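You operate a simulated robot arm through the tools that you are given. There is no shell and no other tool.

You run a simulated robot arm. Do the job below in one go: nothing can be reset, and whatever is moved stays where it is left.

JOB
Push in the lotus paste, NUT and bean trays; shut the blue bar.
Fine: right home on their runners in the narrow rack; leave the other trays.

The check looks at the end state, three seconds after you hand in, the way a careful person would. Anything else that was tipped, shoved, dropped, spilled or broken makes it a failure.

ROBOT AND FRAMES
A 7-joint arm with a fingered hand, fixed in place. Base frame: the origin is at the foot of the arm, x ahead of it, y to its left, z up. Readings come in m, degrees, newtons and seconds.
With the tool pointing down near the work surface it reaches from about 0.1 to 0.52 m from the base axis. Its first joint turns from -166.0 to 166.0 degrees. Payload 3.4 kg.
The TCP is the grasp point between the finger pads, 0.025 m short of the fingertips. In the tool frame z runs along the fingers and y along their closing line. The gripper opens to 0.088 m. The gripper's body begins 0.029 m behind the TCP. The gripper is a hand of 3 fingers: y runs from the thumb to the fingers, the wrist lies at [-0.013, -0.106, -0.174] in the tool frame, and closing takes about 1.5 s.
Orientation is that of the tool frame in the base frame, as a unit quaternion [w, x, y, z]. With the fingers straight down and the wrist toward the robot, the tool's x, y and z point along [0, 1, 0], [1, 0, 0] and [0, 0, -1] of the base frame.

CONTROLS
- The arm moves only by the tool arm_command. Its argument "increments" is a list of rows, each a list of 6 numbers: the shift along the tool's x, y, z in units of 200 mm (1.0 is 200 mm), then the turn, a rotation vector about the tool's x, y, z in units of 45 degrees (1.0 is 45 degrees). In form: [[tx, ty, tz, ax, ay, az], ...]. A call has 1 to 20 rows; each row is the pose to reach, as a shift and turn from the pose commanded when the call began, along the tool's axes at that moment. "claw" is the finger opening in cm, from 0 to 8.8, set as the call begins (left out, the last holds). A call with a number of a shift or a turn outside -1 to 1 is refused whole. A row lasts 0.2 s, in which the tool goes at most 0.05 m and 8.6 degrees; a call with a longer step from one row to the next is refused whole, and so is a gripper value outside its range. A pose out of reach is approached as far as the arm can. The call stops where the force on the tool passes 40 N (or 10 N more than at its start, if that is more) or the arm is blocked; 0.2 s more then pass. The fingers move at their own pace (about 0.072 m/s each) and stop on an object; they squeeze with about 28 N. The grip force told is the motor's: it shows also when the fingers shut on nothing. Time passes only in rows, and 0.2 s behind the last, so rows that repeat a pose let the fingers close. It gives the time, the measured TCP pose, the force on the tool (base axes), the opening and the grip force at its end, in the units of the frame above (readings bear some noise), with the torque about the TCP (base axes, N m) and any sound that the robot's microphone picked up.
- Cameras (640 x 400 px; columns grow to the right, rows downward): "scene" is fixed at [0.3982, 0.6504, 1.4337]; the picture's right is [-0.99, 0.17, 0.00], its down [0.05, 0.30, -0.95] and it looks along [-0.16, -0.94, -0.30] (base axes); focal length 371 px, centre (320, 200). "wrist" rides on the gripper at [0.058, -0.085, -0.099] in the tool frame; the picture's right is [-0.67, 0.35, -0.66], its down [-0.69, -0.63, 0.37] and it looks along [-0.28, 0.69, 0.66] (tool axes); focal length 261 px, centre (320, 200). There is no depth. A picture from a camera that has moved, and an enlarged one, comes with that camera's place and axes in the base frame and with its lens.
- get_image(camera): a new picture of that camera. No time passes.
- raise_lower(by): slides the trunk up (or, below 0, down) by that many m; the arm rides with it, the base frame stays. It gives what a move gives, with no picture.
- move_fingers(index, middle, thumb_bend, thumb_turn): sets how far each is bent, from 0 (flat) to 1 (curled in); at 0.3 the hand is open as for a grip, at 0.7 the pads meet at the TCP. One left out holds its place. A second passes; each finger stops where it meets its share of the squeeze, and holds until it gets a number again. A gripper value or a shape takes the hand back. It gives what a move gives, with no picture; readings hold the bend of each and the force on the fingers (four entries, about 0 where the hand has none), thumb and palm. thumb_turn goes from beside the hand (0) to across from the fingers (1), as for a grip.
- grasp_type(shape): the hand has 3 fingers and takes this shape, open, in about a second: jaw (thumb against the fingers, like two jaws); tri (thumb and two fingers); tip (a fingertip pinch); poke (one finger out to press); point (the index stretched); flat (the hand flat); cup (the hand cupped); fist (a fist). The gripper value then closes the fingers along that shape, each until it touches; the sizes above hold for jaw. It gives what a move gives, with no picture.
- inspect(camera, box): a new picture of the part [left, top, right, bottom] of that camera's present view, enlarged. No time passes.
- hand_in(): hands the job in; it is judged then, once.

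Nothing tells you positions but the pictures and the camera data. Unless the task says otherwise, let go and move clear before handing in.

The tools are called after ">>>" as a command line: name --pt "numbers of a row" for each row, then --argument value for the rest, lists and objects as JSON in quotes. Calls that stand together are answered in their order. arm_command: Moves the arm, as the interface text tells. Its arguments: {"type":"object","properties":{"increments":{"type":"array","items":{"type":"array","items":{"type":"number"}}},"claw":{"type":"number"}},"required":["increments"]} The other tools are called the same way: raise_lower (by) slides the trunk up or down; grasp_type (shape) gives the hand a shape; move_fingers (index, middle, thumb_bend, thumb_turn) moves the fingers one by one; get_image (camera) takes a picture; inspect (camera, box) takes an enlarged picture of a part of a camera's view; hand_in () hands the job in.

At the start:

```text
time_s: 0.0
ee_pos: [0.0669, -0.2714, 1.3441]
tool_rot: [0.001, 0.708, 0.706, 0.001]
wrist_force: [-0.2, -0.5, -0.8]
moment: [-0.02, -0.01, 0.0]
width: 0.0874
gripper_force: 0.0
shape: jaw
bend: [0.3, 0.3, 0.3, 0.98]
finger forces: [0.1, 0.1, 0.0, 0.0, 0.0, 0.1]
trunk travel left (down, up): [-0.551, 0.039]
```

scene: 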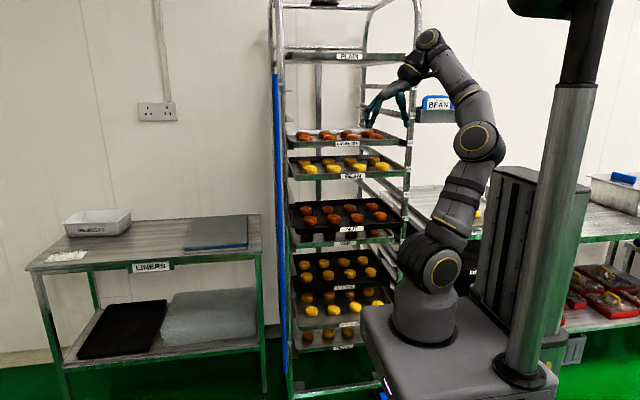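
wrist: 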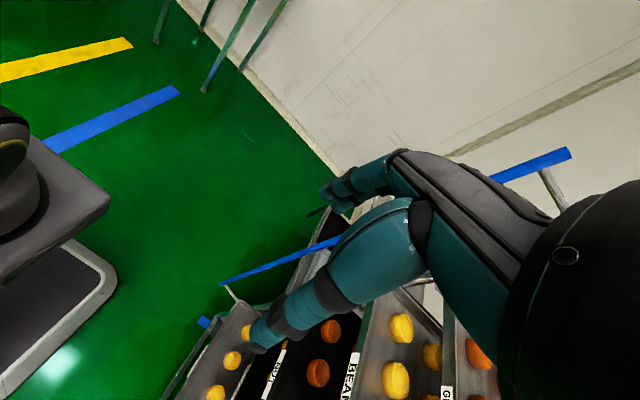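

I see a narrow rack of labelled trays in front of the scene camera, with the arm to its right and a blue bar along the rack's left side. First I'll enlarge the rack to read the labels and see which trays stick out.

>>> inspect --camera "scene" --box '[260, 0, 440, 112]'

>>> inspect --camera "scene" --box '[260, 110, 440, 222]'

>>> inspect --camera "scene" --box '[260, 190, 440, 302]'

>>> inspect --camera "scene" --box '[260, 288, 440, 400]'

>>> inspect --camera "wrist" --box '[150, 140, 560, 400]'

```text
3.56 times, centred on (350, 56) of scene
camera zoom: at [0.3982, 0.6504, 1.4337], right [-0.99, 0.17, 0.0], down [0.05, 0.3, -0.95], along [-0.16, -0.94, -0.3], focal length 1319 px, centre (213, 712)
```

zoom: 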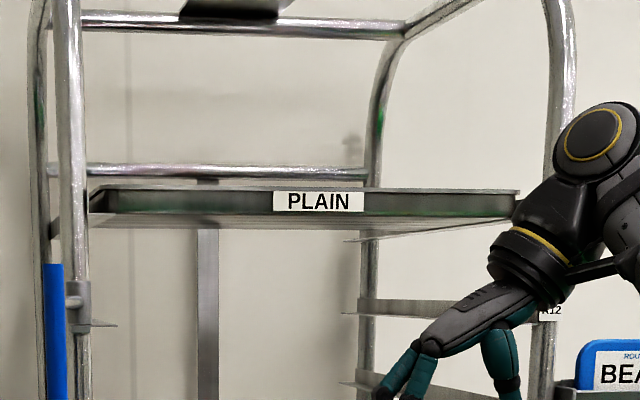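

```text
3.56 times, centred on (350, 166) of scene
camera zoom: at [0.3982, 0.6504, 1.4337], right [-0.99, 0.17, 0.0], down [0.05, 0.3, -0.95], along [-0.16, -0.94, -0.3], focal length 1319 px, centre (213, 321)
```

zoom: 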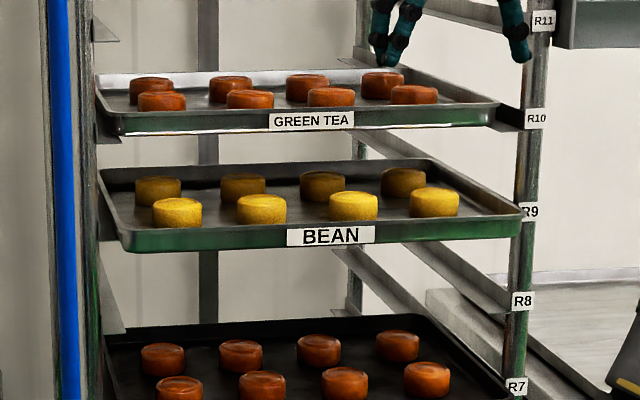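

```text
3.56 times, centred on (350, 246) of scene
camera zoom: at [0.3982, 0.6504, 1.4337], right [-0.99, 0.17, 0.0], down [0.05, 0.3, -0.95], along [-0.16, -0.94, -0.3], focal length 1319 px, centre (213, 36)
```

zoom: 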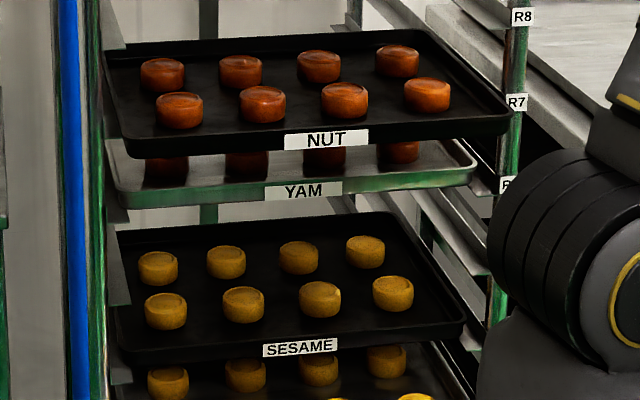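

```text
3.56 times, centred on (350, 344) of scene
camera zoom: at [0.3982, 0.6504, 1.4337], right [-0.99, 0.17, 0.0], down [0.05, 0.3, -0.95], along [-0.16, -0.94, -0.3], focal length 1319 px, centre (213, -312)
```

zoom: 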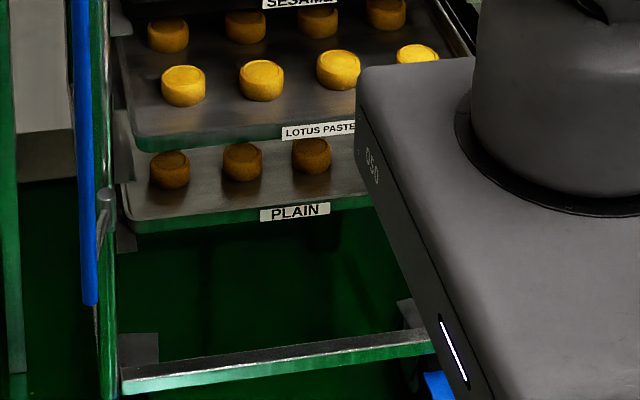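

```text
1.54 times, centred on (355, 270) of wrist
camera zoom: at [-0.0185, -0.2133, 1.4459], right [0.35, -0.67, 0.66], down [-0.63, -0.69, -0.37], along [0.69, -0.29, -0.66], focal length 401 px, centre (266, 92)
```

zoom: 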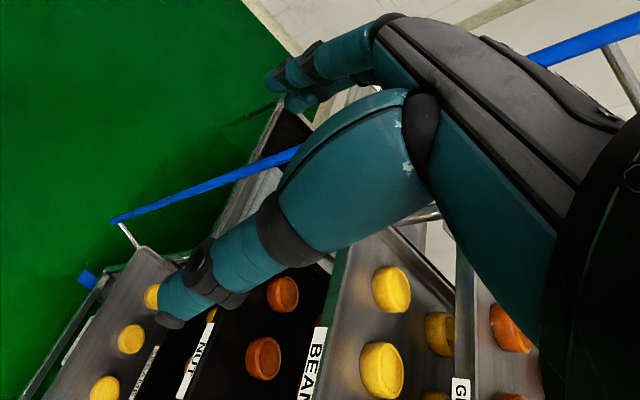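

The labels read fine: from top to bottom PLAIN, GREEN TEA, BEAN, NUT, YAM, SESAME, LOTUS PASTE and PLAIN. The rack front is near y≈-0.55, the BEAN label near (0.09, -0.51, 1.145), and the blue bar stands open at about (0.338, -0.467). I'll start turning the hand toward the rack and look at it from the wrist camera.

>>> arm_command --pt "0 0 0 0 -0.167 0" --pt "0 0 0 0 -0.333 0" --pt "0 0 0 0 -0.5 0" --pt "0 0 0 0 -0.667 0" --pt "0 0 0 0 -0.833 0" --pt "0 0 0 0 -1.0 0"

>>> get_image --camera "wrist"

>>> get_image --camera "scene"

```text
time_s: 1.2
ee_pos: [0.1155, -0.2831, 1.3256]
tool_rot: [0.146, 0.652, 0.697, -0.259]
wrist_force: [-1.0, -0.2, 0.1]
moment: [0.01, 0.0, 0.0]
width: 0.0876
gripper_force: 0.1
shape: jaw
bend: [0.3, 0.3, 0.3, 0.98]
finger forces: [0.0, 0.1, 0.1, 0.0, 0.0, 0.1]
trunk travel left (down, up): [-0.551, 0.039]
stopped in row 6: the arm was blocked; the commanded pose is now the measured one
```

```text
taken
camera wrist: at [0.039, -0.1815, 1.392], right [0.5, -0.19, 0.84], down [-0.6, -0.78, 0.18], along [0.62, -0.59, -0.51], focal length 261 px, centre (320, 200)
```

wrist: 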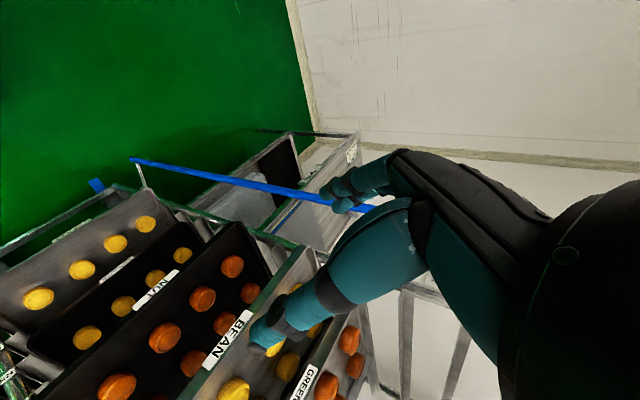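

```text
taken
```

scene: 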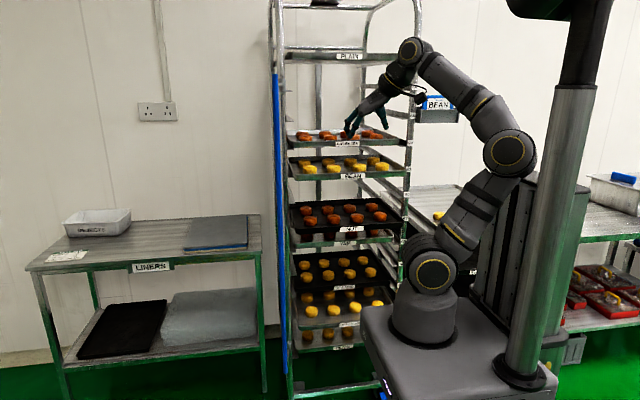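

The turn stopped partway because the arm ran out of wrist range in that direction. I'll yaw the hand so its palm side faces the rack, the natural forward-reaching pose, while shifting slightly toward the rack and staying well in front of the trays.

>>> arm_command --pt "-0.1 -0.027 0.072 -0.0065 0.0168 0.177" --pt "-0.203 -0.053 0.145 -0.013 0.0335 0.354" --pt "-0.305 -0.08 0.217 -0.0195 0.05 0.532" --pt "-0.406 -0.1065 0.289 -0.026 0.067 0.709"

>>> arm_command --pt "0 0 0 -0.0065 0.0168 0.177" --pt "0 0 0 -0.013 0.0335 0.354" --pt "0 0 0 -0.0195 0.05 0.532" --pt "0 0 0 -0.026 0.067 0.709"

>>> arm_command --pt "0 0 0 -0.0065 0.0168 0.177" --pt "0 0 0 -0.013 0.0335 0.354" --pt "0 0 0 -0.0195 0.05 0.532" --pt "0 0 0 -0.026 0.067 0.709"

>>> get_image --camera "wrist"

>>> get_image --camera "scene"

```text
time_s: 2.2
ee_pos: [0.0923, -0.3829, 1.3269]
tool_rot: [0.202, 0.825, 0.496, -0.183]
wrist_force: [0.1, 0.3, 0.0]
moment: [0.04, 0.0, -0.05]
width: 0.0876
gripper_force: 0.0
shape: jaw
bend: [0.3, 0.3, 0.3, 0.98]
finger forces: [0.1, 0.1, 0.0, 0.1, 0.0, 0.0]
trunk travel left (down, up): [-0.551, 0.039]
```

```text
time_s: 3.2
ee_pos: [0.0925, -0.3822, 1.3283]
tool_rot: [0.241, 0.931, 0.256, -0.094]
wrist_force: [0.1, -0.3, -1.0]
moment: [0.0, 0.01, -0.02]
width: 0.0875
gripper_force: 0.0
shape: jaw
bend: [0.3, 0.3, 0.3, 0.98]
finger forces: [0.0, 0.0, 0.0, 0.0, 0.0, 0.0]
trunk travel left (down, up): [-0.551, 0.039]
```

```text
time_s: 4.2
ee_pos: [0.0937, -0.3825, 1.3282]
tool_rot: [0.26, 0.966, -0.001, 0.003]
wrist_force: [0.6, -0.5, -0.4]
moment: [0.04, 0.01, 0.0]
width: 0.0877
gripper_force: 0.1
shape: jaw
bend: [0.3, 0.3, 0.3, 0.98]
finger forces: [0.1, 0.0, 0.0, 0.0, 0.1, 0.1]
trunk travel left (down, up): [-0.551, 0.039]
```

```text
taken
camera wrist: at [0.1516, -0.2595, 1.3735], right [-0.67, 0.03, 0.74], down [-0.68, 0.36, -0.64], along [-0.29, -0.93, -0.22], focal length 261 px, centre (320, 200)
```

wrist: 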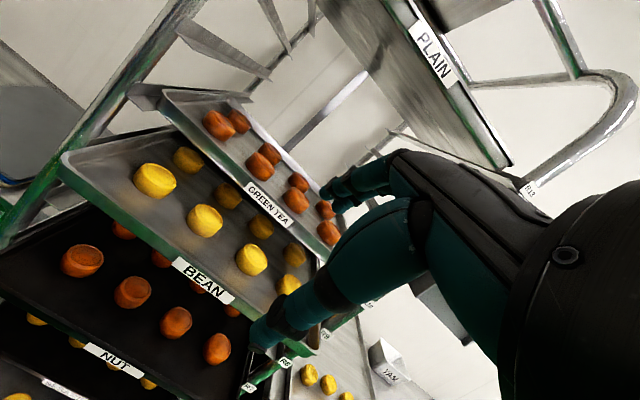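

```text
taken
```

scene: 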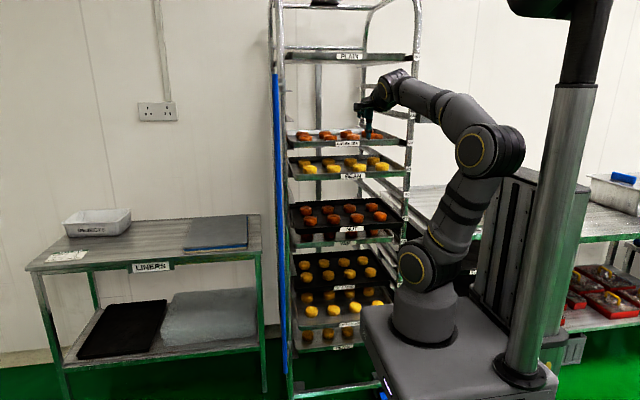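

The pose works: the hand faces the rack with fingers pitched about 30° forward. I'll enlarge the wrist view to measure how far each tray sticks out.

>>> inspect --camera "wrist" --box '[0, 80, 320, 280]'

>>> inspect --camera "wrist" --box '[0, 220, 320, 400]'

```text
2.00 times, centred on (160, 180) of wrist
camera zoom: at [0.1516, -0.2595, 1.3735], right [-0.67, 0.03, 0.74], down [-0.68, 0.36, -0.64], along [-0.29, -0.93, -0.22], focal length 521 px, centre (640, 240)
```

zoom: 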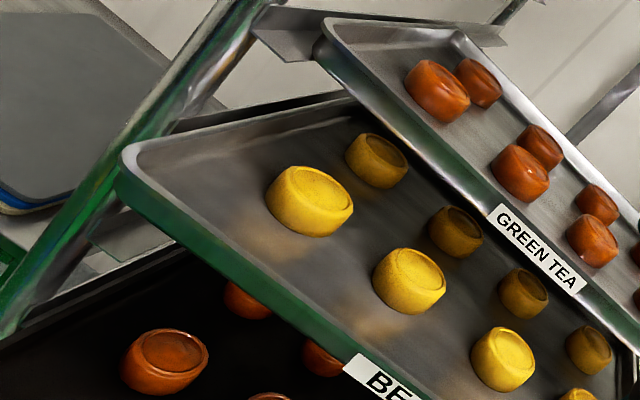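

```text
2.00 times, centred on (160, 310) of wrist
camera zoom: at [0.1516, -0.2595, 1.3735], right [-0.67, 0.03, 0.74], down [-0.68, 0.36, -0.64], along [-0.29, -0.93, -0.22], focal length 521 px, centre (640, -20)
```

zoom: 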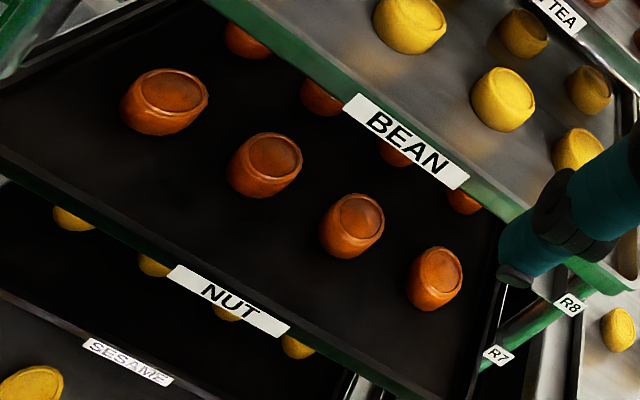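

BEAN's label is near (0.088, -0.523, 1.136) and NUT's near (0.086, -0.519, 0.948), while the home trays' fronts sit near y≈-0.605. LOTUS PASTE should be near y≈-0.50, z≈0.57. I'll close the fingers and pitch the hand further forward so the fingertips lead, then look at the hand.

>>> arm_command --pt "0 0 0 -0.167 0 0" --pt "0 0 0 -0.333 0 0" --pt "0 0 0 -0.5 0 0" --pt "0 0 0 -0.667 0 0" --pt "0 0 0 -0.667 0 0" --pt "0 0 0 -0.667 0 0" --pt "0 0 0 -0.667 0 0" --claw 0

>>> get_image --camera "wrist"

>>> get_image --camera "scene"

>>> inspect --camera "scene" --box '[320, 60, 480, 160]'

```text
time_s: 5.8
ee_pos: [0.0946, -0.3842, 1.3277]
tool_rot: [0.501, 0.866, 0.0, 0.003]
wrist_force: [-0.3, -0.5, -0.2]
moment: [-0.06, 0.0, -0.02]
width: 0.0
gripper_force: 27.7
shape: jaw
bend: [0.7, 0.7, 0.37, 1.0]
finger forces: [0.0, 0.0, 0.0, 0.0, 0.0, 0.1]
trunk travel left (down, up): [-0.551, 0.039]
```

```text
taken
camera wrist: at [0.1518, -0.2546, 1.306], right [-0.67, 0.4, 0.63], down [-0.68, 0.0, -0.73], along [-0.29, -0.92, 0.27], focal length 261 px, centre (320, 200)
```

wrist: 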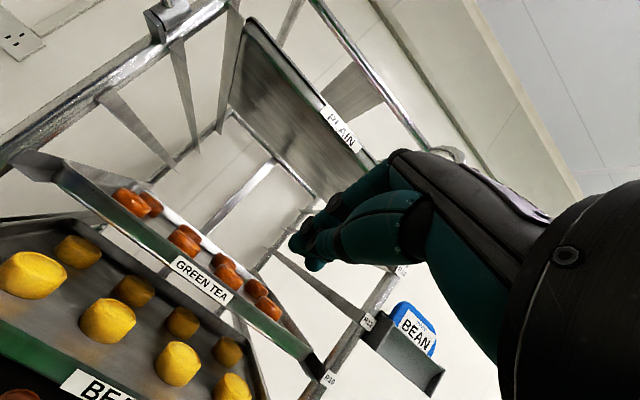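

```text
taken
```

scene: 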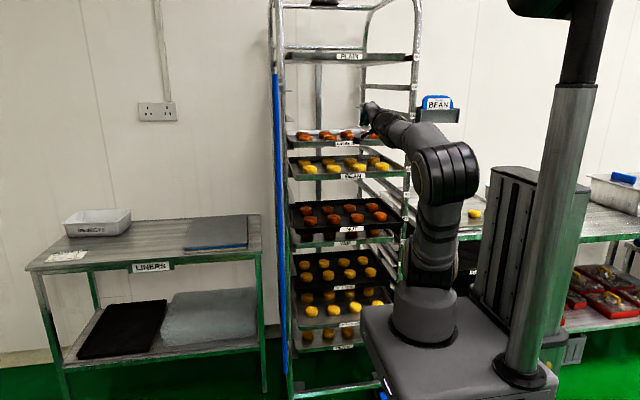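

```text
4.00 times, centred on (400, 110) of scene
camera zoom: at [0.3982, 0.6504, 1.4337], right [-0.99, 0.17, 0.0], down [0.05, 0.3, -0.95], along [-0.16, -0.94, -0.3], focal length 1484 px, centre (0, 560)
```

zoom: 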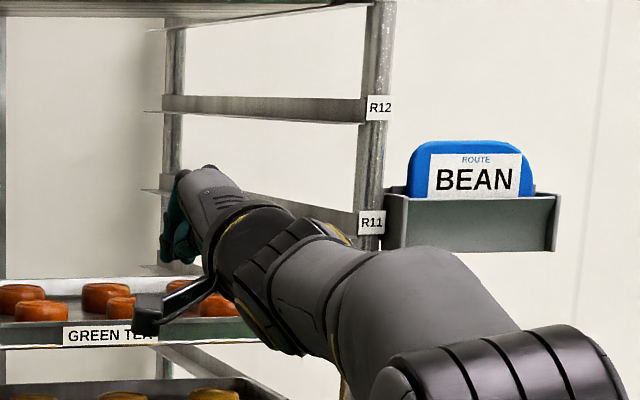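

The closed fingertips now lead, and the hand hangs clear in front of GREEN TEA. Next I'll come straight down to BEAN's height, still short of the tray.

>>> arm_command --pt "-0.007 -0.154 0.089 0 0 0" --pt "-0.014 -0.308 0.178 0 0 0" --pt "-0.021 -0.463 0.267 0 0 0" --pt "-0.028 -0.617 0.356 0 0 0" --pt "-0.033 -0.771 0.445 0 0 0"

>>> get_image --camera "wrist"

>>> get_image --camera "scene"

```text
time_s: 7.0
ee_pos: [0.0915, -0.422, 1.1664]
tool_rot: [0.501, 0.866, -0.001, 0.001]
wrist_force: [0.4, 0.4, 0.4]
moment: [-0.01, 0.01, 0.0]
width: 0.0
gripper_force: 27.5
shape: jaw
bend: [0.7, 0.7, 0.37, 1.0]
finger forces: [0.0, 0.0, 0.0, 0.0, 0.0, 0.0]
out of reach, approached as far as the arm can: row 3, 4, 5
trunk travel left (down, up): [-0.551, 0.039]
```

```text
taken
camera wrist: at [0.1496, -0.2936, 1.1439], right [-0.67, 0.4, 0.63], down [-0.68, 0.0, -0.73], along [-0.29, -0.92, 0.27], focal length 261 px, centre (320, 200)
```

wrist: 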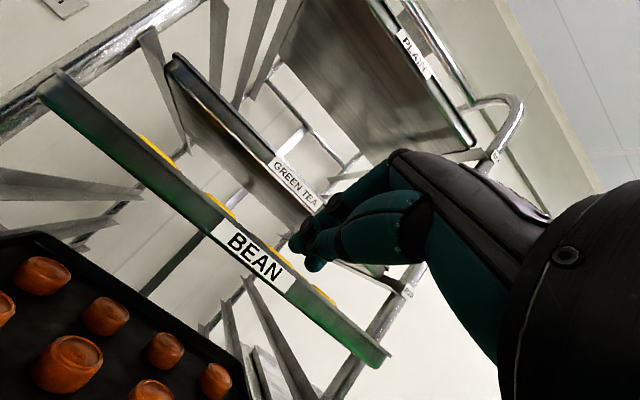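

```text
taken
```

scene: 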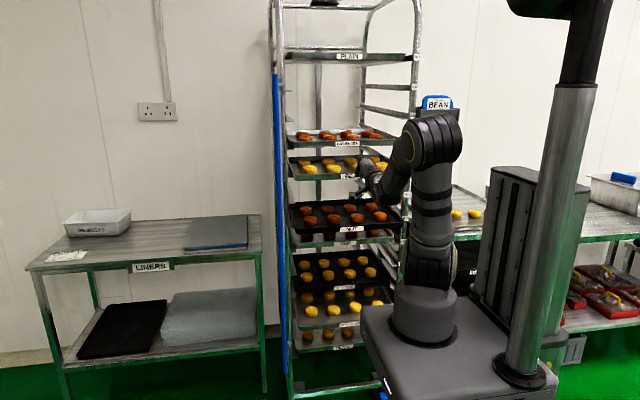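

The low, close-in pose folds the arm too far, so it stopped at (0.09, -0.42, 1.166). There is room going forward, so I'll advance 5 cm and check where the command lands.

>>> arm_command --pt "0 0.0625 0.108 0 0 0" --pt "0 0.125 0.2165 0 0 0"

```text
time_s: 7.6
ee_pos: [0.0897, -0.4732, 1.1659]
tool_rot: [0.501, 0.865, -0.001, 0.001]
wrist_force: [-0.6, 0.8, 0.5]
moment: [-0.01, 0.0, 0.03]
width: 0.0002
gripper_force: 27.9
shape: jaw
bend: [0.7, 0.7, 0.37, 1.0]
finger forces: [0.1, 0.0, 0.1, 0.0, 0.0, 0.1]
trunk travel left (down, up): [-0.551, 0.039]
```

The TCP is now at (0.090, -0.473, 1.166), about 3 cm short of BEAN's front. I'll check the fingertip against the tray lip in the pictures.

>>> inspect --camera "wrist" --box '[160, 140, 480, 340]'

>>> inspect --camera "scene" --box '[280, 120, 440, 220]'

```text
2.00 times, centred on (320, 240) of wrist
camera zoom: at [0.1493, -0.3444, 1.1442], right [-0.67, 0.4, 0.63], down [-0.68, 0.0, -0.73], along [-0.29, -0.92, 0.27], focal length 521 px, centre (320, 120)
```

zoom: 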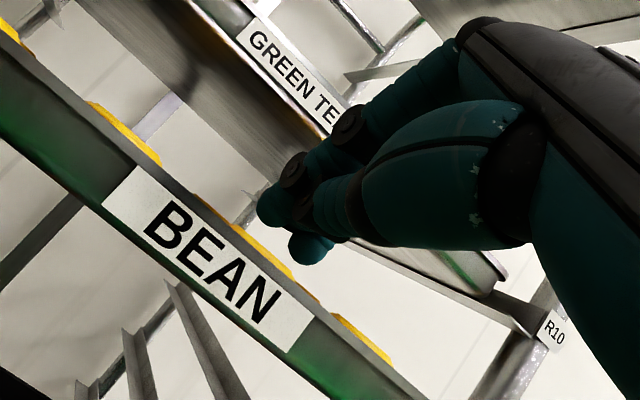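

```text
4.00 times, centred on (360, 170) of scene
camera zoom: at [0.3982, 0.6504, 1.4337], right [-0.99, 0.17, 0.0], down [0.05, 0.3, -0.95], along [-0.16, -0.94, -0.3], focal length 1484 px, centre (160, 320)
```

zoom: 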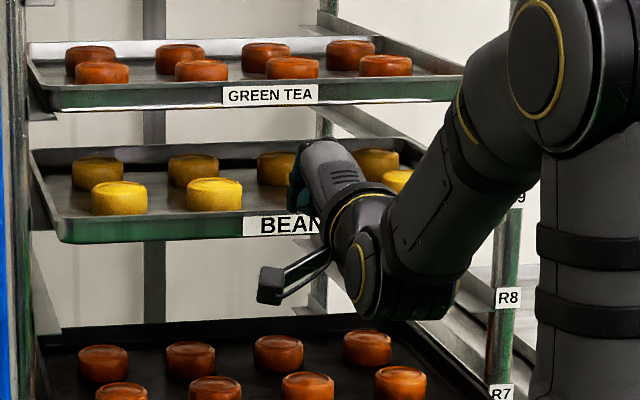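

The fingertips are slightly above the BEAN lip (lip z about 1.125–1.148), so I'll lower 22 mm. Then I'll creep forward until contact.

>>> arm_command --pt "-0.005 -0.048 0.028 0 0 0" --pt "-0.01 -0.095 0.055 0 0 0"

>>> inspect --camera "wrist" --box '[160, 140, 480, 340]'

```text
time_s: 8.2
ee_pos: [0.0888, -0.4714, 1.1437]
tool_rot: [0.501, 0.865, -0.002, 0.001]
wrist_force: [-0.2, -0.4, -0.3]
moment: [0.02, 0.0, 0.03]
width: 0.0001
gripper_force: 28.2
shape: jaw
bend: [0.7, 0.7, 0.37, 1.0]
finger forces: [0.0, 0.0, 0.0, 0.0, 0.0, 0.0]
trunk travel left (down, up): [-0.551, 0.039]
```

```text
2.00 times, centred on (320, 240) of wrist
camera zoom: at [0.1473, -0.3436, 1.1219], right [-0.67, 0.4, 0.63], down [-0.68, 0.0, -0.73], along [-0.29, -0.92, 0.27], focal length 521 px, centre (320, 120)
```

zoom: 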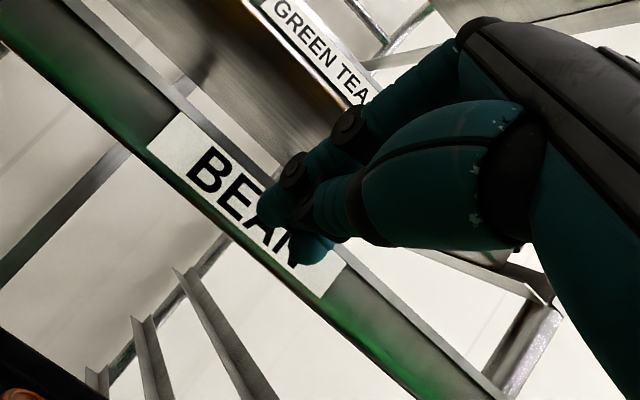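

The fingertips line up with the middle of the BEAN label. I'll push slowly along -y.

>>> arm_command --pt "0 0.015 0.026 0 0 0" --pt "0 0.03 0.052 0 0 0" --pt "0 0.045 0.078 0 0 0" --pt "0 0.06 0.104 0 0 0" --pt "0 0.075 0.13 0 0 0" --pt "0 0.09 0.156 0 0 0" --pt "0 0.105 0.182 0 0 0" --pt "0 0.12 0.208 0 0 0"

>>> get_image --camera "wrist"

>>> get_image --camera "scene"

```text
time_s: 10.0
ee_pos: [0.0894, -0.5205, 1.1447]
tool_rot: [0.501, 0.866, -0.001, 0.002]
wrist_force: [0.1, 1.0, -0.1]
moment: [0.05, 0.01, -0.01]
width: 0.0002
gripper_force: 28.2
shape: jaw
bend: [0.7, 0.7, 0.37, 1.0]
finger forces: [0.0, 0.0, 0.0, 0.0, 0.0, 0.1]
trunk travel left (down, up): [-0.551, 0.039]
```

```text
taken
camera wrist: at [0.1477, -0.3914, 1.1223], right [-0.67, 0.4, 0.63], down [-0.68, 0.0, -0.73], along [-0.29, -0.92, 0.27], focal length 261 px, centre (320, 200)
```

wrist: 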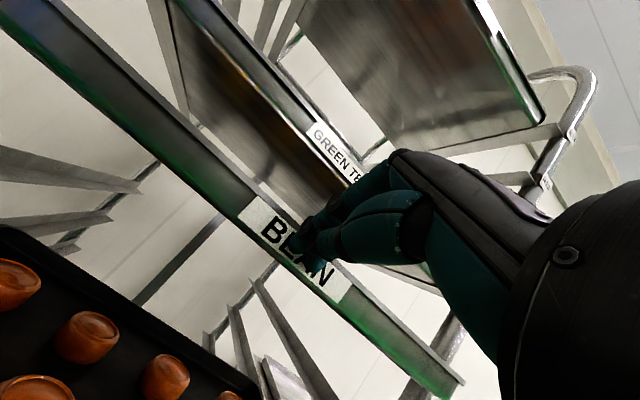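

```text
taken
```

scene: 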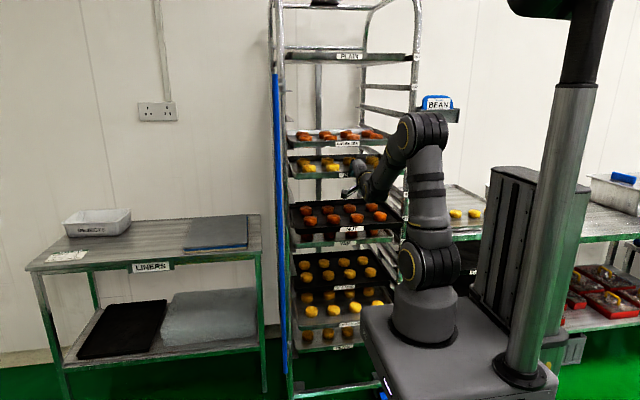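

>>> inspect --camera "scene" --box '[280, 120, 440, 220]'

>>> inspect --camera "wrist" --box '[220, 160, 420, 320]'

```text
4.00 times, centred on (360, 170) of scene
camera zoom: at [0.3982, 0.6504, 1.4337], right [-0.99, 0.17, 0.0], down [0.05, 0.3, -0.95], along [-0.16, -0.94, -0.3], focal length 1484 px, centre (160, 320)
```

zoom: 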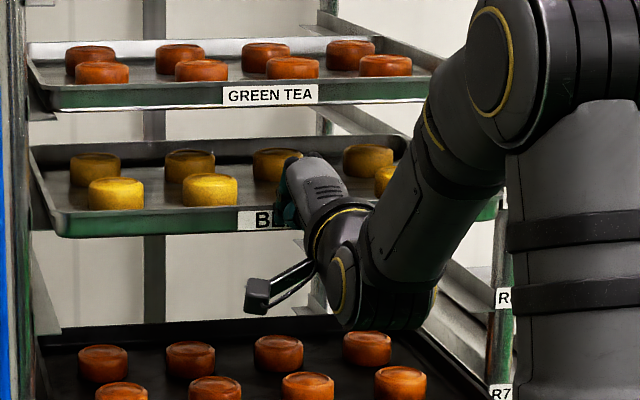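

```text
2.50 times, centred on (320, 240) of wrist
camera zoom: at [0.1477, -0.3914, 1.1223], right [-0.67, 0.4, 0.63], down [-0.68, 0.0, -0.73], along [-0.29, -0.92, 0.27], focal length 652 px, centre (320, 100)
```

zoom: 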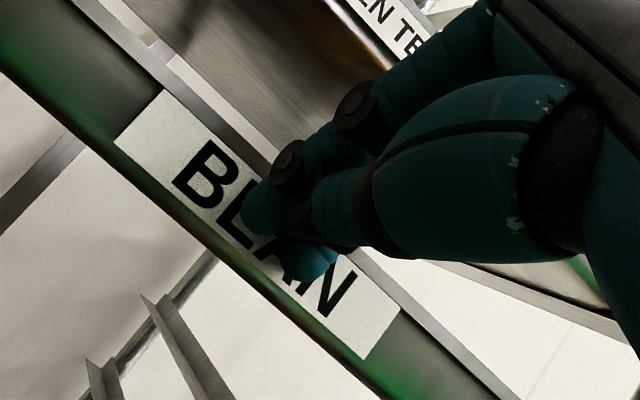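

The BEAN tray is sliding freely, about 2 cm so far with almost no force. I'll keep pushing, slower as it nears home.

>>> arm_command --pt "0 0.015 0.026 0 0 0" --pt "0 0.03 0.052 0 0 0" --pt "0 0.045 0.078 0 0 0" --pt "0 0.06 0.104 0 0 0" --pt "0 0.075 0.13 0 0 0" --pt "0 0.09 0.156 0 0 0" --pt "0 0.105 0.182 0 0 0" --pt "0 0.12 0.208 0 0 0"

>>> get_image --camera "wrist"

>>> inspect --camera "scene" --box '[280, 120, 440, 220]'

```text
time_s: 11.8
ee_pos: [0.0877, -0.5681, 1.1449]
tool_rot: [0.5, 0.866, -0.002, 0.002]
wrist_force: [1.0, 1.9, -0.1]
moment: [0.01, 0.0, -0.03]
width: 0.0001
gripper_force: 28.6
shape: jaw
bend: [0.7, 0.7, 0.37, 1.0]
finger forces: [0.1, 0.0, 0.0, 0.1, 0.1, 0.0]
trunk travel left (down, up): [-0.551, 0.039]
```

```text
taken
camera wrist: at [0.1472, -0.4397, 1.1227], right [-0.67, 0.4, 0.63], down [-0.68, 0.0, -0.73], along [-0.29, -0.92, 0.27], focal length 261 px, centre (320, 200)
```

wrist: 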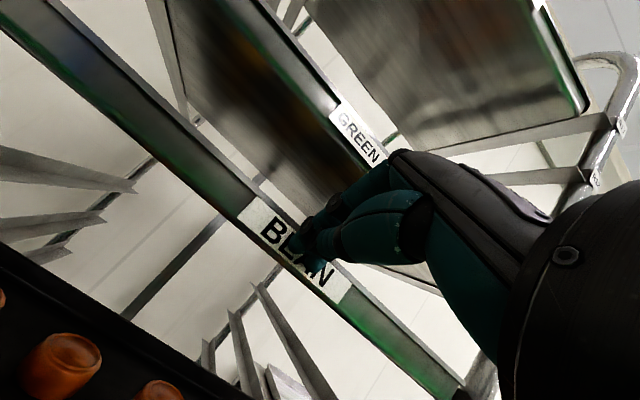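

```text
4.00 times, centred on (360, 170) of scene
camera zoom: at [0.3982, 0.6504, 1.4337], right [-0.99, 0.17, 0.0], down [0.05, 0.3, -0.95], along [-0.16, -0.94, -0.3], focal length 1484 px, centre (160, 320)
```

zoom: 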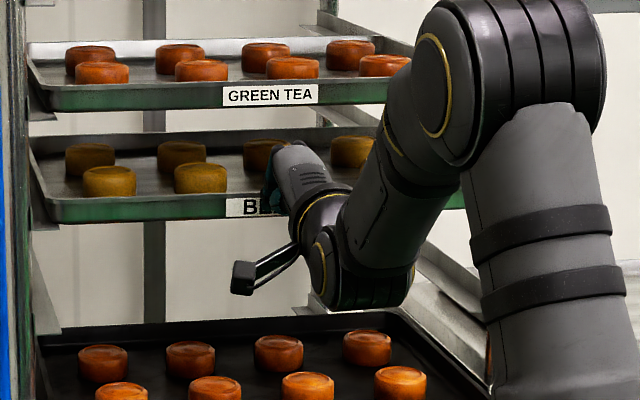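

BEAN is almost flush with GREEN TEA. I'll finish with 3 mm steps until it meets its stop.

>>> arm_command --pt "0 0.0075 0.013 0 0 0" --pt "0 0.015 0.026 0 0 0" --pt "0 0.0225 0.039 0 0 0" --pt "0 0.03 0.052 0 0 0" --pt "0 0.0375 0.065 0 0 0" --pt "0 0.045 0.078 0 0 0" --pt "0 0.0525 0.091 0 0 0" --pt "0 0.06 0.104 0 0 0"

>>> get_image --camera "wrist"

>>> inspect --camera "scene" --box '[280, 120, 440, 220]'

```text
time_s: 13.6
ee_pos: [0.0891, -0.5923, 1.1452]
tool_rot: [0.502, 0.865, -0.002, 0.002]
wrist_force: [-0.2, 1.8, 0.6]
moment: [0.04, -0.02, 0.0]
width: 0.0002
gripper_force: 28.2
shape: jaw
bend: [0.7, 0.7, 0.37, 1.0]
finger forces: [0.0, 0.1, 0.1, 0.1, 0.0, 0.0]
trunk travel left (down, up): [-0.551, 0.039]
```

```text
taken
camera wrist: at [0.1475, -0.4636, 1.1227], right [-0.67, 0.4, 0.63], down [-0.68, 0.0, -0.73], along [-0.29, -0.92, 0.27], focal length 261 px, centre (320, 200)
```

wrist: 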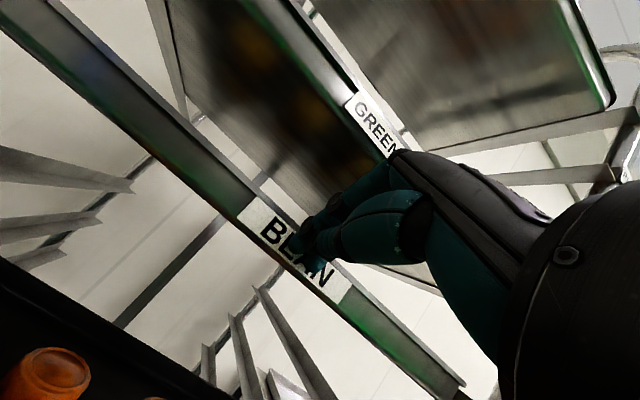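

```text
4.00 times, centred on (360, 170) of scene
camera zoom: at [0.3982, 0.6504, 1.4337], right [-0.99, 0.17, 0.0], down [0.05, 0.3, -0.95], along [-0.16, -0.94, -0.3], focal length 1484 px, centre (160, 320)
```

zoom: 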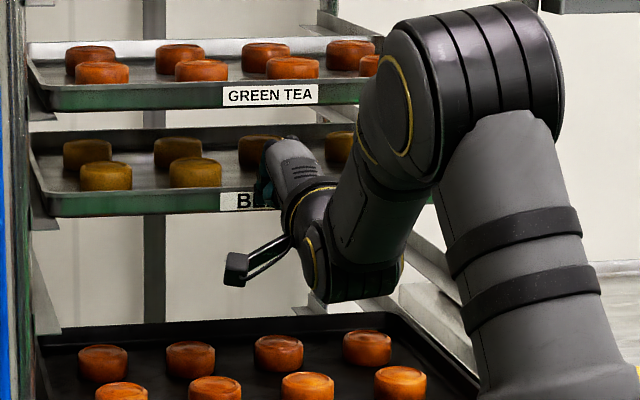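

No stop felt yet, and BEAN is close to flush. I'll continue gently in 2 mm steps.

>>> arm_command --pt "0 0.005 0.00866 0 0 0" --pt "0 0.01 0.0173 0 0 0" --pt "0 0.015 0.026 0 0 0" --pt "0 0.02 0.0346 0 0 0" --pt "0 0.025 0.0433 0 0 0" --pt "0 0.03 0.052 0 0 0"

>>> get_image --camera "wrist"

>>> inspect --camera "scene" --box '[280, 120, 440, 220]'

```text
time_s: 15.0
ee_pos: [0.0883, -0.6046, 1.1448]
tool_rot: [0.502, 0.865, -0.002, 0.002]
wrist_force: [0.6, 2.9, 0.4]
moment: [0.02, 0.01, 0.02]
width: 0.0
gripper_force: 28.2
shape: jaw
bend: [0.7, 0.7, 0.37, 1.0]
finger forces: [0.0, 0.0, 0.0, 0.0, 0.0, 0.0]
trunk travel left (down, up): [-0.551, 0.039]
```

```text
taken
camera wrist: at [0.1474, -0.4755, 1.1225], right [-0.67, 0.4, 0.63], down [-0.68, 0.0, -0.73], along [-0.29, -0.92, 0.27], focal length 261 px, centre (320, 200)
```

wrist: 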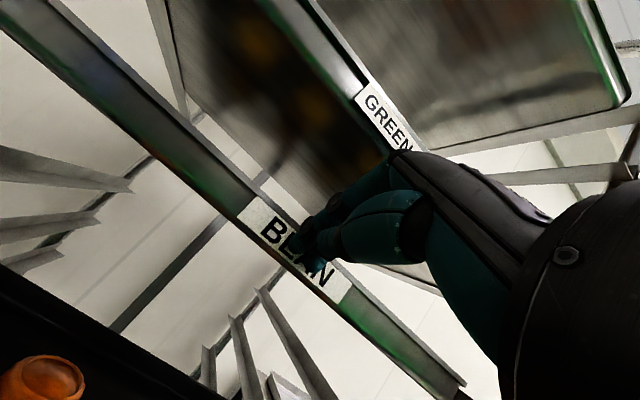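

```text
4.00 times, centred on (360, 170) of scene
camera zoom: at [0.3982, 0.6504, 1.4337], right [-0.99, 0.17, 0.0], down [0.05, 0.3, -0.95], along [-0.16, -0.94, -0.3], focal length 1484 px, centre (160, 320)
```

zoom: 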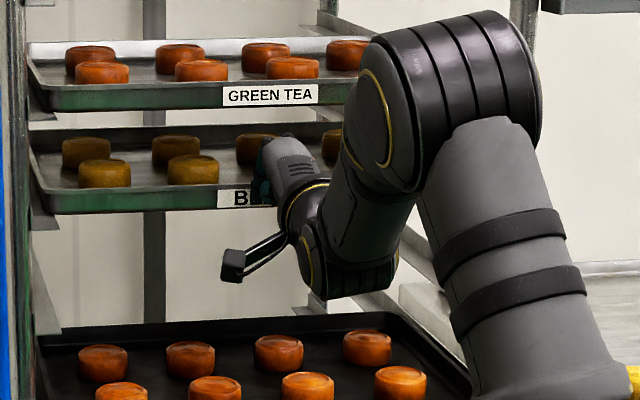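

BEAN moves easily and is near flush. I want a precise comparison of its front with GREEN TEA and the rack posts before going further.

>>> inspect --camera "scene" --box '[284, 130, 364, 180]'

>>> inspect --camera "wrist" --box '[320, 60, 480, 180]'

>>> inspect --camera "wrist" --box '[0, 0, 320, 200]'

```text
8.00 times, centred on (324, 155) of scene
camera zoom: at [0.3982, 0.6504, 1.4337], right [-0.99, 0.17, 0.0], down [0.05, 0.3, -0.95], along [-0.16, -0.94, -0.3], focal length 2969 px, centre (288, 560)
```

zoom: 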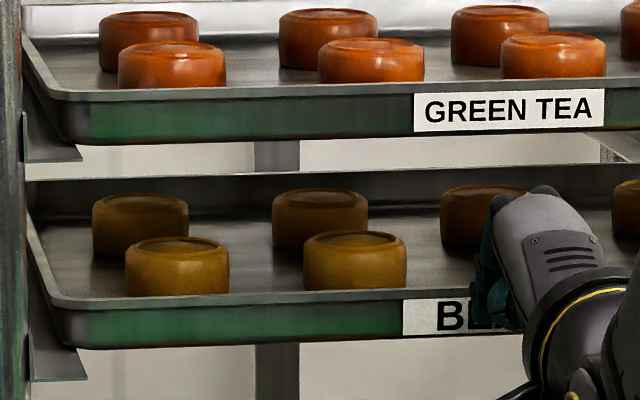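

```text
3.33 times, centred on (400, 120) of wrist
camera zoom: at [0.1474, -0.4755, 1.1225], right [-0.67, 0.4, 0.63], down [-0.68, 0.0, -0.73], along [-0.29, -0.92, 0.27], focal length 869 px, centre (53, 467)
```

zoom: 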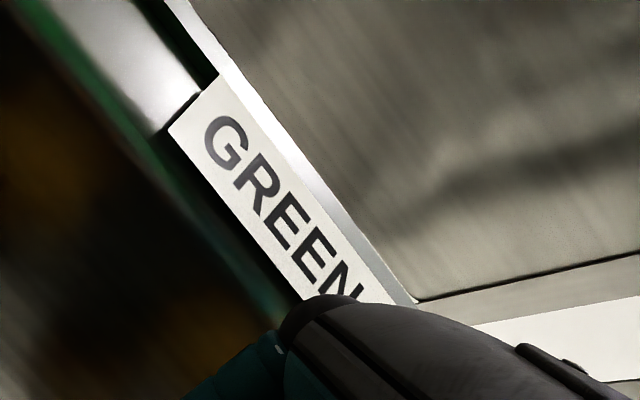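

```text
2.00 times, centred on (160, 100) of wrist
camera zoom: at [0.1474, -0.4755, 1.1225], right [-0.67, 0.4, 0.63], down [-0.68, 0.0, -0.73], along [-0.29, -0.92, 0.27], focal length 521 px, centre (640, 400)
```

zoom: 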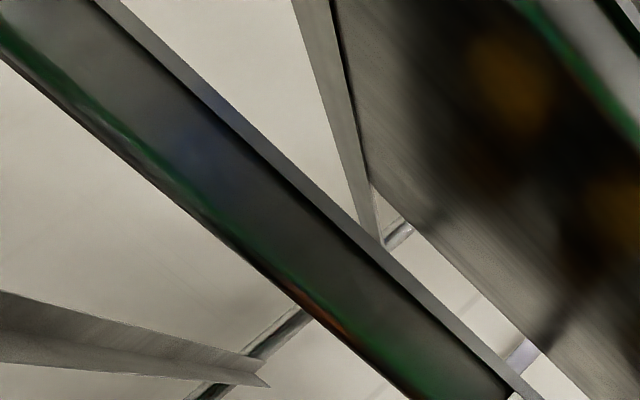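

>>> inspect --camera "wrist" --box '[216, 180, 376, 300]'

>>> inspect --camera "scene" --box '[324, 160, 364, 185]'

```text
3.33 times, centred on (296, 240) of wrist
camera zoom: at [0.1474, -0.4755, 1.1225], right [-0.67, 0.4, 0.63], down [-0.68, 0.0, -0.73], along [-0.29, -0.92, 0.27], focal length 869 px, centre (400, 67)
```

zoom: 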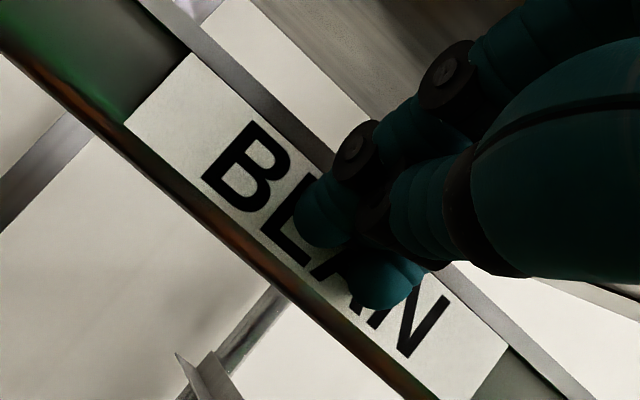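

```text
16.00 times, centred on (344, 172) of scene
camera zoom: at [0.3982, 0.6504, 1.4337], right [-0.99, 0.17, 0.0], down [0.05, 0.3, -0.95], along [-0.16, -0.94, -0.3], focal length 5937 px, centre (-64, 640)
```

zoom: 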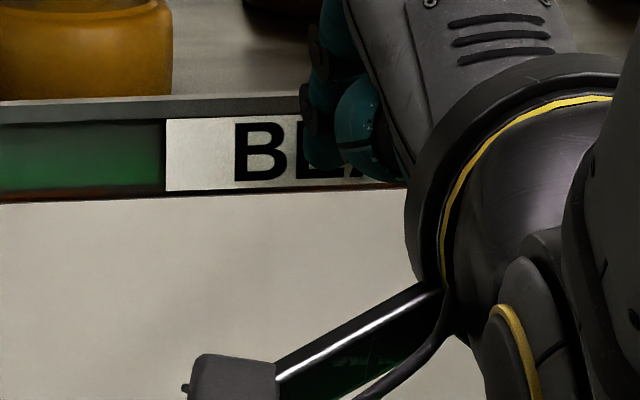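

By comparing label heights with the untouched trays, which fit one plane, BEAN now looks about 15 mm deeper than the others with no stop felt. I'll back off and look at the rear of the runners before pushing anything more.

>>> arm_command --pt "0 -0.05 -0.0866 0 0 0" --pt "0 -0.1 -0.173 0 0 0" --pt "0 -0.2 -0.346 0 0 0" --pt "0 -0.3 -0.52 0 0 0"

>>> get_image --camera "wrist"

>>> inspect --camera "scene" --box '[284, 130, 364, 180]'

>>> inspect --camera "scene" --box '[344, 130, 424, 180]'

```text
time_s: 16.0
ee_pos: [0.0893, -0.482, 1.1447]
tool_rot: [0.501, 0.866, -0.002, 0.001]
wrist_force: [-0.1, 0.2, 0.0]
moment: [0.03, 0.0, 0.0]
width: 0.0
gripper_force: 28.4
shape: jaw
bend: [0.7, 0.7, 0.37, 1.0]
finger forces: [0.0, 0.0, 0.0, 0.0, 0.0, 0.1]
trunk travel left (down, up): [-0.551, 0.039]
```

```text
taken
camera wrist: at [0.1473, -0.3542, 1.122], right [-0.67, 0.4, 0.63], down [-0.68, 0.0, -0.73], along [-0.29, -0.92, 0.27], focal length 261 px, centre (320, 200)
```

wrist: 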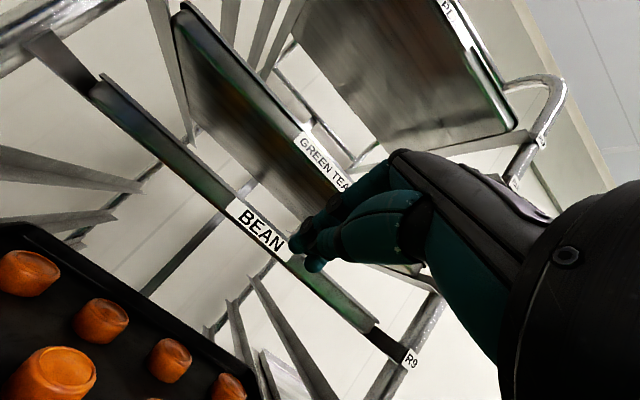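

```text
8.00 times, centred on (324, 155) of scene
camera zoom: at [0.3982, 0.6504, 1.4337], right [-0.99, 0.17, 0.0], down [0.05, 0.3, -0.95], along [-0.16, -0.94, -0.3], focal length 2969 px, centre (288, 560)
```

zoom: 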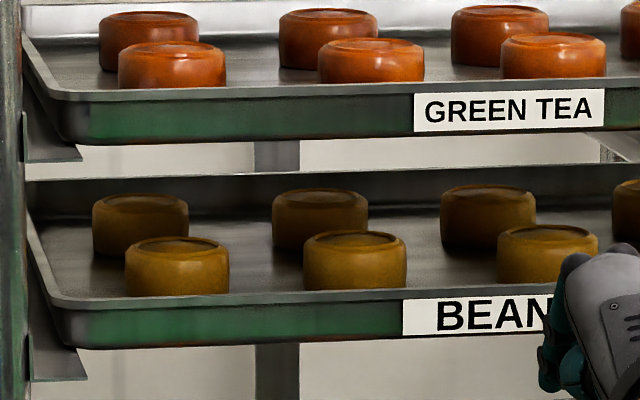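

```text
8.00 times, centred on (384, 155) of scene
camera zoom: at [0.3982, 0.6504, 1.4337], right [-0.99, 0.17, 0.0], down [0.05, 0.3, -0.95], along [-0.16, -0.94, -0.3], focal length 2969 px, centre (-192, 560)
```

zoom: 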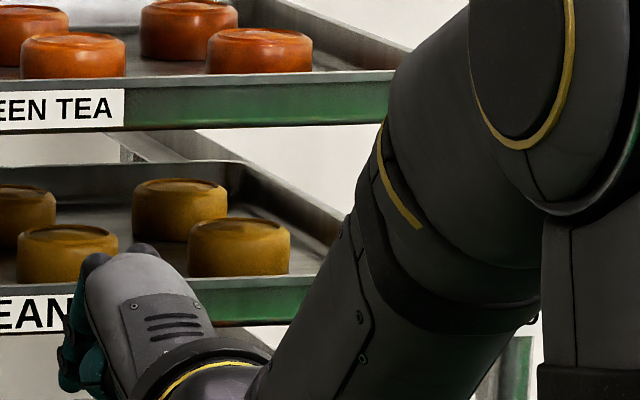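

>>> arm_command --pt "0 0.16 -0.19 0.15 0 0" --pt "0 0.31 -0.38 0.3 0 0" --pt "0 0.46 -0.57 0.45 0 0" --pt "0 0.6 -0.76 0.6 0 0" --pt "0 0.62 -0.8 0.667 0 0"

>>> get_image --camera "wrist"

>>> inspect --camera "wrist" --box '[0, 40, 320, 240]'

```text
time_s: 17.2
ee_pos: [0.0881, -0.4065, 1.3327]
tool_rot: [0.259, 0.966, -0.001, 0.003]
wrist_force: [-1.3, 0.1, 0.9]
moment: [0.0, -0.02, 0.0]
width: 0.0
gripper_force: 28.3
shape: jaw
bend: [0.7, 0.7, 0.37, 1.0]
finger forces: [0.1, 0.0, 0.0, 0.0, 0.1, 0.0]
trunk travel left (down, up): [-0.551, 0.039]
```

```text
taken
camera wrist: at [0.147, -0.284, 1.3772], right [-0.67, 0.03, 0.74], down [-0.68, 0.36, -0.63], along [-0.29, -0.93, -0.22], focal length 261 px, centre (320, 200)
```

wrist: 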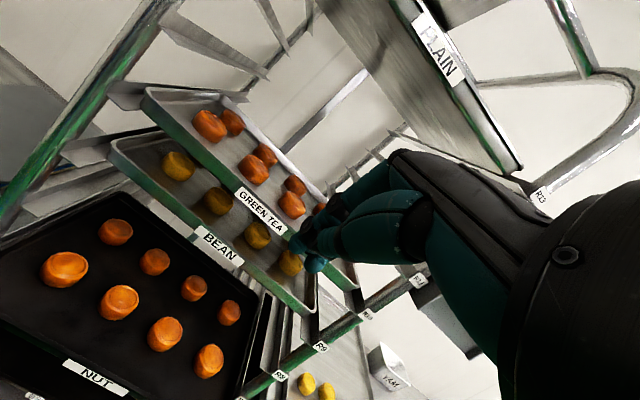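

```text
2.00 times, centred on (160, 140) of wrist
camera zoom: at [0.147, -0.284, 1.3772], right [-0.67, 0.03, 0.74], down [-0.68, 0.36, -0.63], along [-0.29, -0.93, -0.22], focal length 521 px, centre (640, 320)
```

zoom: 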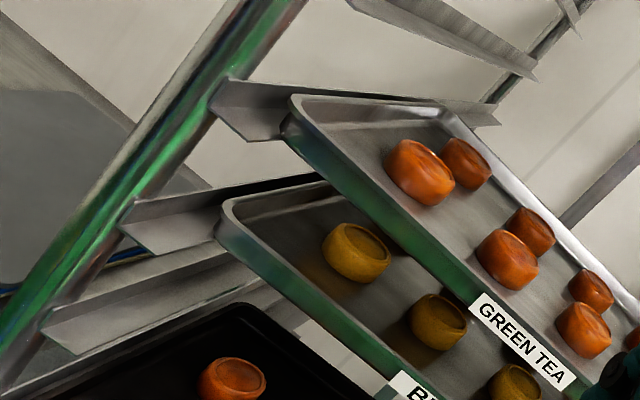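

>>> inspect --camera "wrist" --box '[160, 0, 400, 160]'

>>> inspect --camera "wrist" --box '[230, 240, 430, 400]'

>>> inspect --camera "scene" --box '[270, 70, 390, 145]'

>>> inspect --camera "scene" --box '[270, 150, 390, 225]'

```text
2.50 times, centred on (280, 80) of wrist
camera zoom: at [0.147, -0.284, 1.3772], right [-0.67, 0.03, 0.74], down [-0.68, 0.36, -0.63], along [-0.29, -0.93, -0.22], focal length 652 px, centre (420, 500)
```

zoom: 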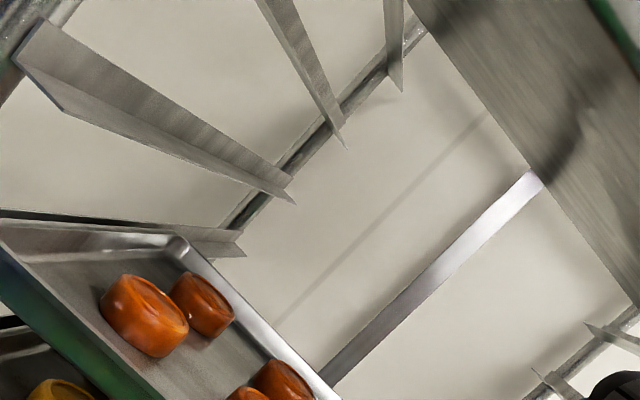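

```text
2.50 times, centred on (330, 320) of wrist
camera zoom: at [0.147, -0.284, 1.3772], right [-0.67, 0.03, 0.74], down [-0.68, 0.36, -0.63], along [-0.29, -0.93, -0.22], focal length 652 px, centre (295, -100)
```

zoom: 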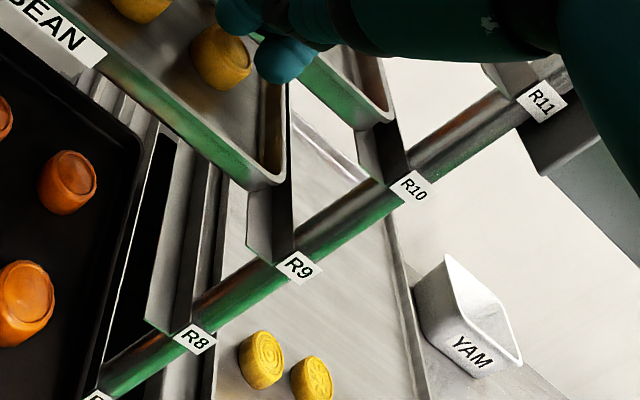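

```text
5.33 times, centred on (330, 108) of scene
camera zoom: at [0.3982, 0.6504, 1.4337], right [-0.99, 0.17, 0.0], down [0.05, 0.3, -0.95], along [-0.16, -0.94, -0.3], focal length 1979 px, centre (267, 693)
```

zoom: 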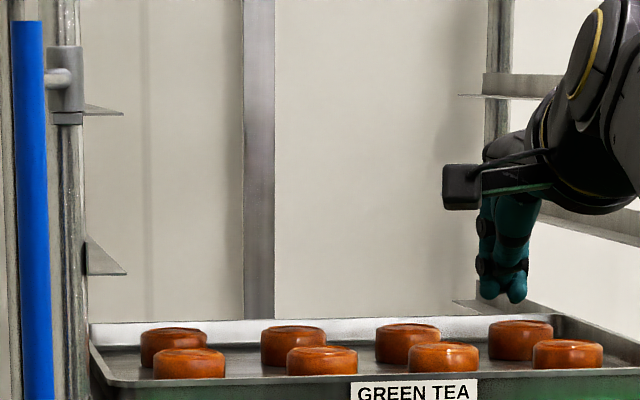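

```text
5.33 times, centred on (330, 188) of scene
camera zoom: at [0.3982, 0.6504, 1.4337], right [-0.99, 0.17, 0.0], down [0.05, 0.3, -0.95], along [-0.16, -0.94, -0.3], focal length 1979 px, centre (267, 267)
```

zoom: 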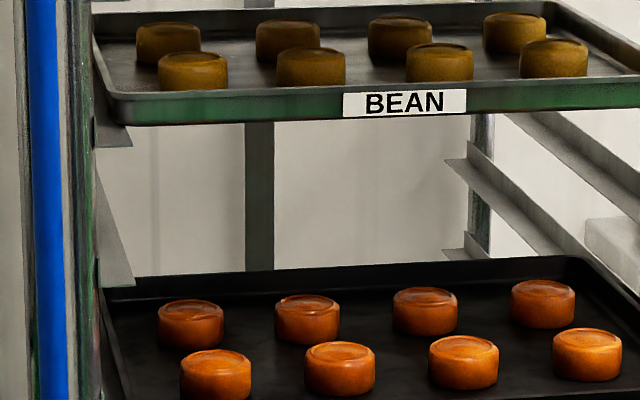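

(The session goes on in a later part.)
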